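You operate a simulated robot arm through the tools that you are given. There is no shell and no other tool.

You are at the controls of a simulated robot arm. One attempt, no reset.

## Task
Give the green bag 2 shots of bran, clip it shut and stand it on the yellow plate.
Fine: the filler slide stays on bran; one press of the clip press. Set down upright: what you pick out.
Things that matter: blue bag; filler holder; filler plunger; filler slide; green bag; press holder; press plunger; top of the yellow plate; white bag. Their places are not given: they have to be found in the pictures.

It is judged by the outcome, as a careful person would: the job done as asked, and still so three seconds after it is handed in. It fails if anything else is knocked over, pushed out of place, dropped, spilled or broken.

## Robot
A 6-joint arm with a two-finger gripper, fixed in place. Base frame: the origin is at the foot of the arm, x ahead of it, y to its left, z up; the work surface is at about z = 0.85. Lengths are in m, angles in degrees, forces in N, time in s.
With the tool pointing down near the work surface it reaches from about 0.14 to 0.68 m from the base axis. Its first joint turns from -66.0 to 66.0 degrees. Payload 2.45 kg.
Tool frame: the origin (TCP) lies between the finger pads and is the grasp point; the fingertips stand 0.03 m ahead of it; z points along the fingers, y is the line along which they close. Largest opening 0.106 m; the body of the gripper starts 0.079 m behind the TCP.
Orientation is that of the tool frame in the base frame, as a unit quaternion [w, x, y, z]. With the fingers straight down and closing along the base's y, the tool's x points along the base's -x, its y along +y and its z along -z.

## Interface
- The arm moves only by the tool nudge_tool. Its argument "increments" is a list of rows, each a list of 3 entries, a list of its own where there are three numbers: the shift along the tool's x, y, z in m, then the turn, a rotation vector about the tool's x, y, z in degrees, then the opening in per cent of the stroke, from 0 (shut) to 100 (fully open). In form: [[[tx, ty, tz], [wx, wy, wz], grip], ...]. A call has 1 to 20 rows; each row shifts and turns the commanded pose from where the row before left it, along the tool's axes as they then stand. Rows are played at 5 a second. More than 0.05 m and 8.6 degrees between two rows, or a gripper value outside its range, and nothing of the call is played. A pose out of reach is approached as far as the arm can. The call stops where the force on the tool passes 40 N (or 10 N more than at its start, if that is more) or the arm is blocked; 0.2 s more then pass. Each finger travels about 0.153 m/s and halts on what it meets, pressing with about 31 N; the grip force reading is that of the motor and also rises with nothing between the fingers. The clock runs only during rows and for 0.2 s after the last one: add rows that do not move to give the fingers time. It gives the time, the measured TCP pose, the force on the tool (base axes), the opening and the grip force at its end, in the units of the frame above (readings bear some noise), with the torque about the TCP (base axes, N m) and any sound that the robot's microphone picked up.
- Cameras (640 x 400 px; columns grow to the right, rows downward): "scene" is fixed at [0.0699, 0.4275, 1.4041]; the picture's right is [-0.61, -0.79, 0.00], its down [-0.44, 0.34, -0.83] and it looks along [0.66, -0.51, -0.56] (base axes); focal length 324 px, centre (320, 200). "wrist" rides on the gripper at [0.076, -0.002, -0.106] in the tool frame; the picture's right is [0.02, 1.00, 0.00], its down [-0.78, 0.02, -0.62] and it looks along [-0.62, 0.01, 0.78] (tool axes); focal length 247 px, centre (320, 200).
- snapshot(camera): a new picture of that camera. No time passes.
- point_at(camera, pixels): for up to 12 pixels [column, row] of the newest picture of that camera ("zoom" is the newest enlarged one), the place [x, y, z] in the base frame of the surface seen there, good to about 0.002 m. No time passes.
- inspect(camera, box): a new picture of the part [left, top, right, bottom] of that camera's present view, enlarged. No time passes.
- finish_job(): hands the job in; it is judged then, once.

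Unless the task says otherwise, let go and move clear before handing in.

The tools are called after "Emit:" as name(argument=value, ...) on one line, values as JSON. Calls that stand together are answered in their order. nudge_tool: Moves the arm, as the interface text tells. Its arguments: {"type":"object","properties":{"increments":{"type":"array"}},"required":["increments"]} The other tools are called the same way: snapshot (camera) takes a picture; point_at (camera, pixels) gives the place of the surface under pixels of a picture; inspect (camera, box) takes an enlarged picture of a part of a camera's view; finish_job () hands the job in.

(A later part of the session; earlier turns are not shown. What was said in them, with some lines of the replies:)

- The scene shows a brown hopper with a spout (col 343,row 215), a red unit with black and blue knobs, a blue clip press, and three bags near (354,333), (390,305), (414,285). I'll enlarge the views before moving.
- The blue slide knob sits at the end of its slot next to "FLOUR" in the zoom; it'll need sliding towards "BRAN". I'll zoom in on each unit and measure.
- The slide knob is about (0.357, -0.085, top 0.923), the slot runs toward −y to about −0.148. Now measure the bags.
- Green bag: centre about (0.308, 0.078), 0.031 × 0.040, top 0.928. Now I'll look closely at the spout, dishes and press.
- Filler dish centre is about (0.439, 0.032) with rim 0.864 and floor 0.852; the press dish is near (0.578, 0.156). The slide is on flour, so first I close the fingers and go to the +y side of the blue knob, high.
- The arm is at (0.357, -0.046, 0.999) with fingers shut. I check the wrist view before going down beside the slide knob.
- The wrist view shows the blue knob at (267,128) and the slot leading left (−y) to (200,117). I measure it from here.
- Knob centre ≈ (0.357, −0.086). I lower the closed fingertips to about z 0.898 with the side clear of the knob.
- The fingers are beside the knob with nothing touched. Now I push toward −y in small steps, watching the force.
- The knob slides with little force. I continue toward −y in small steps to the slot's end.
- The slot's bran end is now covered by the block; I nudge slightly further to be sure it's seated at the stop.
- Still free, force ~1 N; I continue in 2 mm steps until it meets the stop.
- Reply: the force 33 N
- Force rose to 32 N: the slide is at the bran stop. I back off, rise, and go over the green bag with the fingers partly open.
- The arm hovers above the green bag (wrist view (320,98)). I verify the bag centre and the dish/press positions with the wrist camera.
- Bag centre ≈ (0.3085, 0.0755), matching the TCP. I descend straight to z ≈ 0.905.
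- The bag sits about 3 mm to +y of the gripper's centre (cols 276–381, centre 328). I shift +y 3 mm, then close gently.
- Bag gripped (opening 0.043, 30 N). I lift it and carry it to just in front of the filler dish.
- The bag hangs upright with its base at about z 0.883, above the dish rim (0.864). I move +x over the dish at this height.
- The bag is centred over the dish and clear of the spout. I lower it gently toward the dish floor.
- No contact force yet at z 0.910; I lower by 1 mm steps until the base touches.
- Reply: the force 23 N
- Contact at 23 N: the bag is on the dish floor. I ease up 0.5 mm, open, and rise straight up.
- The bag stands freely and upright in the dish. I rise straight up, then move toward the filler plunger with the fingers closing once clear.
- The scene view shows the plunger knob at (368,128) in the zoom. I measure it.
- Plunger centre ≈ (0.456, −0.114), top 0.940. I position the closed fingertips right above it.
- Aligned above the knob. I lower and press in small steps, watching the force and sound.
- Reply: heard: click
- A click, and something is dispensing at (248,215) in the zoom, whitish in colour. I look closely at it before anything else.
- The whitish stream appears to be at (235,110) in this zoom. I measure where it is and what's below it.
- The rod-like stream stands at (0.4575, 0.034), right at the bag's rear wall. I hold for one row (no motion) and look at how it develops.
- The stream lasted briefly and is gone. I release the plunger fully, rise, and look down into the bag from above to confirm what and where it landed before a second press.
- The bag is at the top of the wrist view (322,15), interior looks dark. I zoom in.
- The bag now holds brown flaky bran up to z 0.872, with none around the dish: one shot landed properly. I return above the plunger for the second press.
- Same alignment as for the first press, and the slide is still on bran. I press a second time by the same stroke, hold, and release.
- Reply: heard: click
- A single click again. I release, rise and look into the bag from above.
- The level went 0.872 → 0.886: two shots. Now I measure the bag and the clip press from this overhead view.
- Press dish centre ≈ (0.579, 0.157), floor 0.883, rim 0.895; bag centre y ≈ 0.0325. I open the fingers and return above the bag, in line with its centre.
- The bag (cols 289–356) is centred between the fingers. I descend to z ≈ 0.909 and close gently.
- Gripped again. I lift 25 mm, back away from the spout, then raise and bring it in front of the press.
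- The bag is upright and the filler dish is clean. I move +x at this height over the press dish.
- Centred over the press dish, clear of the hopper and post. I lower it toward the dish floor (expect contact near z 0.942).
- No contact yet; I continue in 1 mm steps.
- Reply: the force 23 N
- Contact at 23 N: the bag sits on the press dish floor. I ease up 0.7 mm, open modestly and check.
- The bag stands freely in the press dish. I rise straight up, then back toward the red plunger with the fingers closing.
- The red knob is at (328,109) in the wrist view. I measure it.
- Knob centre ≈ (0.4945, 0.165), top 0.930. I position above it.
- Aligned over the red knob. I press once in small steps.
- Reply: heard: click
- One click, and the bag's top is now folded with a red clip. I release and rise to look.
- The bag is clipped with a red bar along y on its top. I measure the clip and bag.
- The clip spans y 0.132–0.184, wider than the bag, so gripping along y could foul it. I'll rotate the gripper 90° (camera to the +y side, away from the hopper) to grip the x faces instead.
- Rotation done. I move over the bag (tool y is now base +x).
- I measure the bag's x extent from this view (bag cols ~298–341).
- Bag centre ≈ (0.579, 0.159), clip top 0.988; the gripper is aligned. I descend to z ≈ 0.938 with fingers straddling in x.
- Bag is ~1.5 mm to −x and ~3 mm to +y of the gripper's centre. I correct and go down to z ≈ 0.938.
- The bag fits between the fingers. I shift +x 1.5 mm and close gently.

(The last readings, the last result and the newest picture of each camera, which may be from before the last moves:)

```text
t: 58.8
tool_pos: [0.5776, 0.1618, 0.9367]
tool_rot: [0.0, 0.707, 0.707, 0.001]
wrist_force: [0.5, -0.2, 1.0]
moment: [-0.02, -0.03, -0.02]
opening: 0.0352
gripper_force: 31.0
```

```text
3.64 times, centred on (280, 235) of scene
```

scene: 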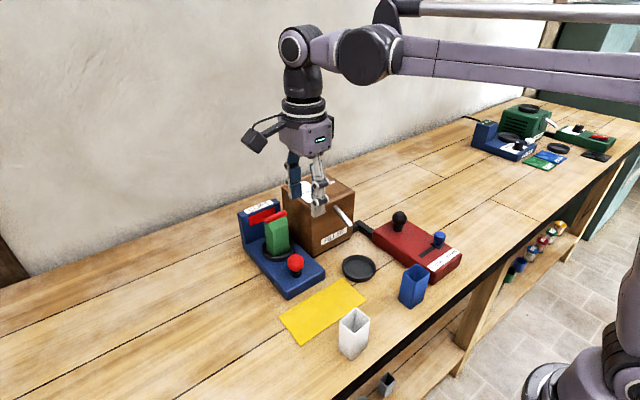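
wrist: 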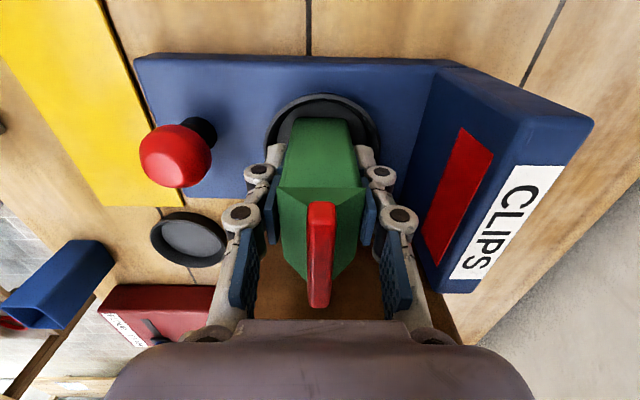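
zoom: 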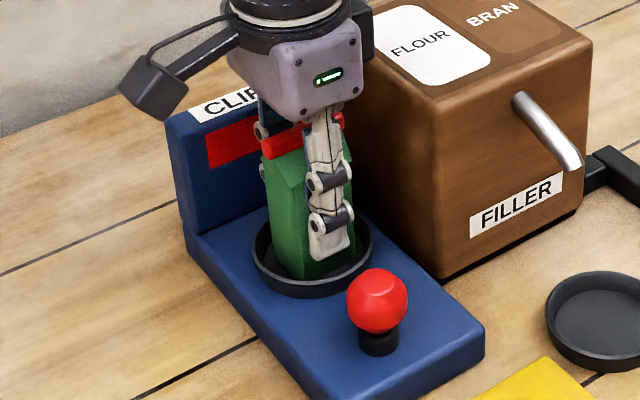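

Gripped (0.035, 31 N). I lift straight up and carry it −x over the yellow plate centre (0.404, 0.159).

Emit:
nudge_tool(increments=[[[0, 0, -0.01], [0, 0, 0], 24], [[0, 0, -0.03], [0, 0, 0], 24], [[0, 0, -0.035], [0, 0, 0], 24], [[0, 0, -0.035], [0, 0, 0], 24], [[0, -0.03, 0], [0, 0, 0], 24], [[0, -0.035, 0], [0, 0, 0], 24], [[0, -0.035, 0], [0, 0, 0], 24], [[-0.001, -0.035, 0], [0, 0, 0], 24], [[-0.001, -0.039, 0], [0, 0, 0], 24], [[0, 0, 0], [0, 0, 0], 24]])

Emit:
snapshot(camera="wrist")

Emit:
snapshot(camera="scene")

```text
t: 61.0
tool_pos: [0.4087, 0.1586, 1.0479]
tool_rot: [0.001, 0.707, 0.707, 0.001]
wrist_force: [0.4, 0.7, -0.4]
moment: [0.0, -0.01, 0.03]
opening: 0.035
gripper_force: 30.8
```

```text
taken
```

wrist: 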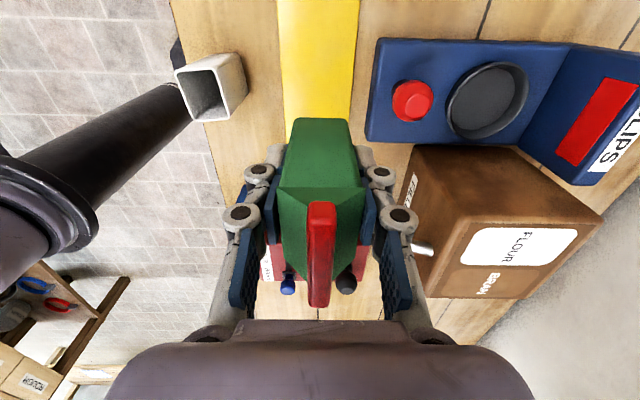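

```text
taken
```

scene: 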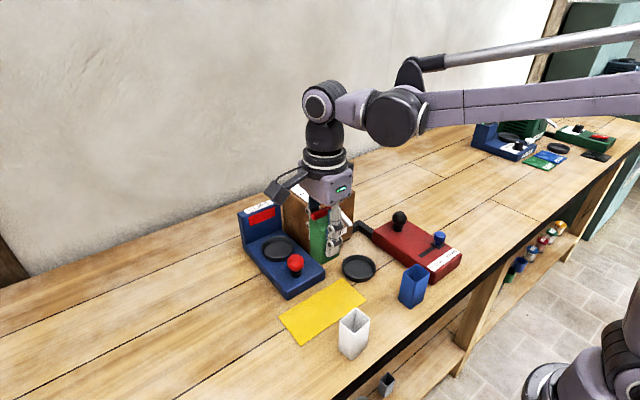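

The bag is upright over the plate. I shift 4 mm −x and descend to just above the plate.

Emit:
nudge_tool(increments=[[[0, -0.004, 0.03], [0, 0, 0], 24], [[0, 0, 0.035], [0, 0, 0], 24], [[0, 0, 0.03], [0, 0, 0], 24], [[0, 0, 0.025], [0, 0, 0], 24], [[0, 0, 0], [0, 0, 0], 24]])

Emit:
inspect(camera="scene", box=[250, 200, 400, 370])

Emit:
snapshot(camera="wrist")

```text
t: 62.2
tool_pos: [0.3996, 0.1598, 0.9275]
tool_rot: [0.0, 0.706, 0.708, 0.0]
wrist_force: [0.3, -0.5, -1.3]
moment: [-0.04, -0.01, 0.0]
opening: 0.0352
gripper_force: 31.1
```

```text
2.35 times, centred on (325, 285) of scene
```

zoom: 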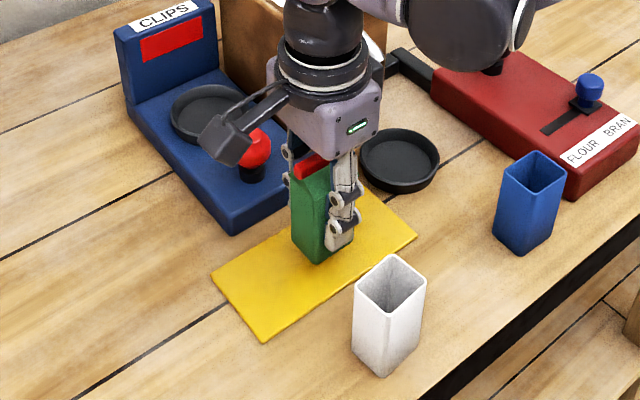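

```text
taken
```

wrist: 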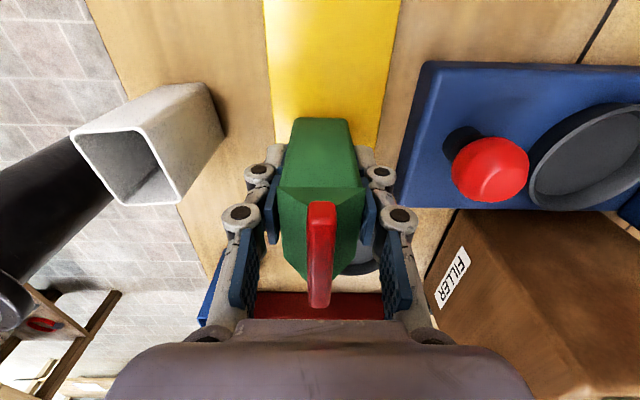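

Over the plate, slightly to −x of its centre. I shift +x 3 mm and lower in small steps.

Emit:
nudge_tool(increments=[[[0, 0.003, 0.008], [0, 0, 0], 24], [[0, 0, 0.005], [0, 0, 0], 24], [[0, 0, 0.002], [0, 0, 0], 24], [[0, 0, 0.001], [0, 0, 0], 24], [[0, 0, 0.001], [0, 0, 0], 24], [[0, 0, 0], [0, 0, 0], 24]])

```text
t: 63.6
tool_pos: [0.4036, 0.1599, 0.9105]
tool_rot: [0.001, 0.706, 0.709, 0.001]
wrist_force: [0.7, 0.1, -1.6]
moment: [-0.02, -0.01, 0.02]
opening: 0.0351
gripper_force: 30.9
```

Emit:
nudge_tool(increments=[[[0, 0, 0.001], [0, 0, 0], 24], [[0, 0, 0.001], [0, 0, 0], 24], [[0, 0, 0], [0, 0, 0], 24]])

Emit:
inspect(camera="scene", box=[280, 230, 370, 330])

```text
t: 64.4
tool_pos: [0.4041, 0.1592, 0.9082]
tool_rot: [0.0, 0.707, 0.708, 0.0]
wrist_force: [0.1, -0.7, 5.7]
moment: [-0.01, -0.01, 0.03]
opening: 0.0349
gripper_force: 31.1
```

```text
4.00 times, centred on (325, 280) of scene
```

zoom: 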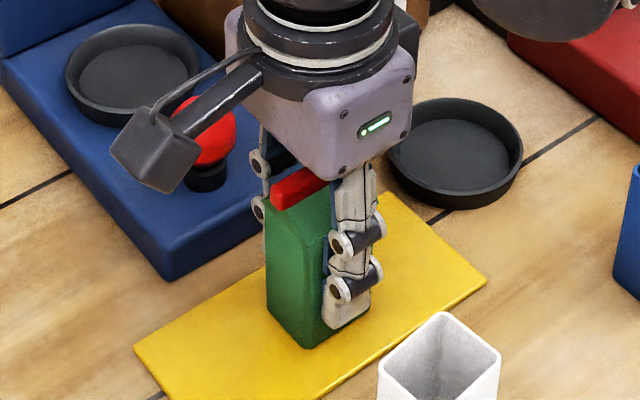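

Contact just began (≈6 N more than before): the bag touches the plate. I open slowly and check.

Emit:
nudge_tool(increments=[[[0, 0, 0], [0, 0, 0], 34], [[0, 0, 0], [0, 0, 0], 40], [[0, 0, 0], [0, 0, 0], 46], [[0, 0, 0], [0, 0, 0], 52], [[0, 0, 0], [0, 0, 0], 52]])

Emit:
snapshot(camera="wrist")

Emit:
inspect(camera="scene", box=[280, 230, 370, 330])

```text
t: 65.6
tool_pos: [0.4035, 0.1605, 0.9074]
tool_rot: [0.0, 0.706, 0.708, 0.001]
wrist_force: [-0.3, -0.4, 0.4]
moment: [0.01, 0.02, 0.02]
opening: 0.0552
gripper_force: 0.0
```

```text
taken
```

wrist: 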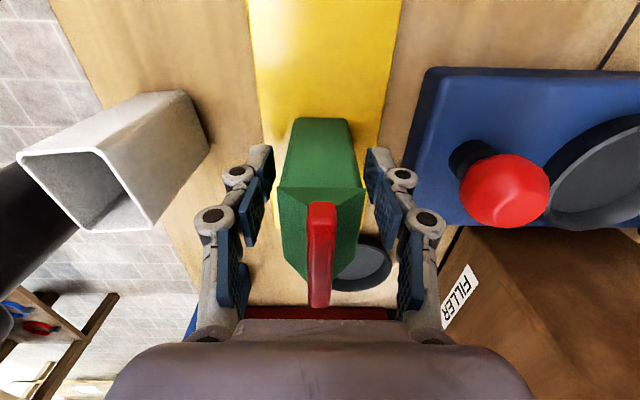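

```text
4.00 times, centred on (325, 280) of scene
```

zoom: 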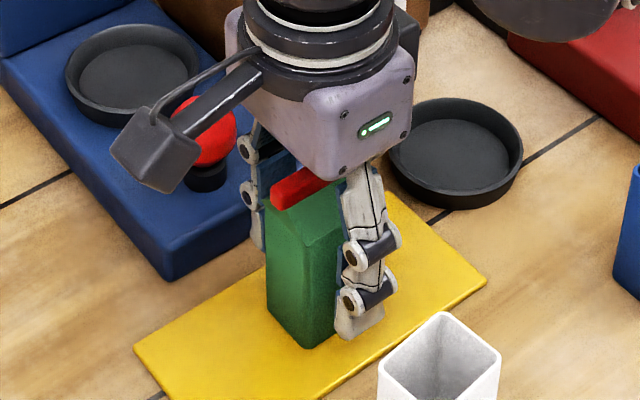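

The bag stands free and upright on the plate, with clearance on both fingers. I rise straight up and check everything.

Emit:
nudge_tool(increments=[[[0, 0, -0.02], [0, 0, 0], 52], [[0, 0, -0.04], [0, 0, 0], 52], [[0, 0, -0.045], [0, 0, 0], 52], [[0, 0, -0.045], [0, 0, 0], 52], [[0, 0, -0.045], [0, 0, 0], 52], [[0, 0, 0], [0, 0, 0], 52], [[0, 0, 0], [0, 0, 0], 52], [[0, 0, 0], [0, 0, 0], 52]])

Emit:
snapshot(camera="scene")

Emit:
inspect(camera="scene", box=[220, 180, 470, 370])

Emit:
snapshot(camera="wrist")

```text
t: 67.4
tool_pos: [0.4026, 0.1572, 1.1002]
tool_rot: [0.0, 0.707, 0.707, 0.001]
wrist_force: [0.4, 0.2, 0.3]
moment: [0.0, -0.01, 0.03]
opening: 0.0554
gripper_force: 0.0
```

```text
taken
```

scene: 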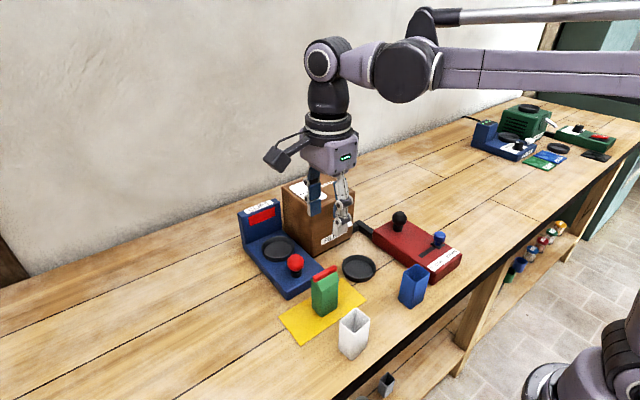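

```text
2.11 times, centred on (345, 275) of scene
```

zoom: 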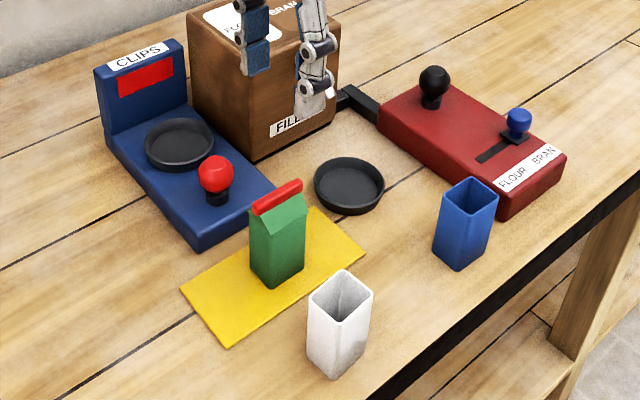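

```text
taken
```

wrist: 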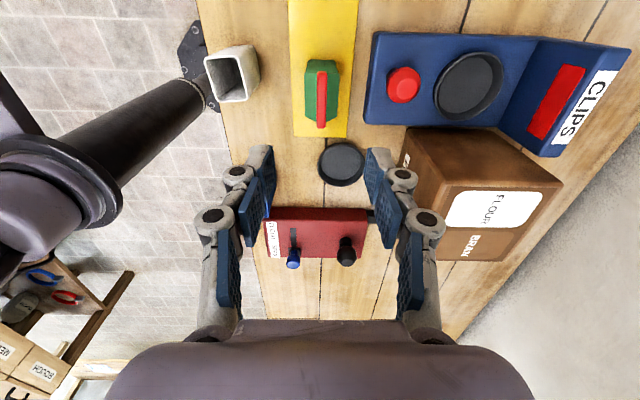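

The clipped green bag stands upright on the yellow plate (zoom (278,240)). The white and blue bags, dishes and units are in their places, both dishes are clean, the slide is on bran, and the arm is clear. I'm handing in.

Emit:
finish_job()

```text
The job is handed in.
```

The green bag has two shots of bran, is clipped shut, and stands upright on the yellow plate. I've handed the job in; no result came back beyond confirmation that it was received.

- **Filling:** I moved the filler slide from flour to bran and pressed the plunger twice. Looking down into the bag, the bran level rose by the same amount with each press. The slide is still on bran.
- **Possible mismatch:** The stream looked whitish as it fell on the first press, but what landed in the bag was brown and flaky. I took it to be bran.
- **Clipping:** I pressed the clip press once. The bag's top is folded, with the red clip across it.
- **Surroundings:** The last pictures show the blue and white bags and both machines still in place. I saw nothing spilled in or around either dish. The gripper has let go and the arm is clear.
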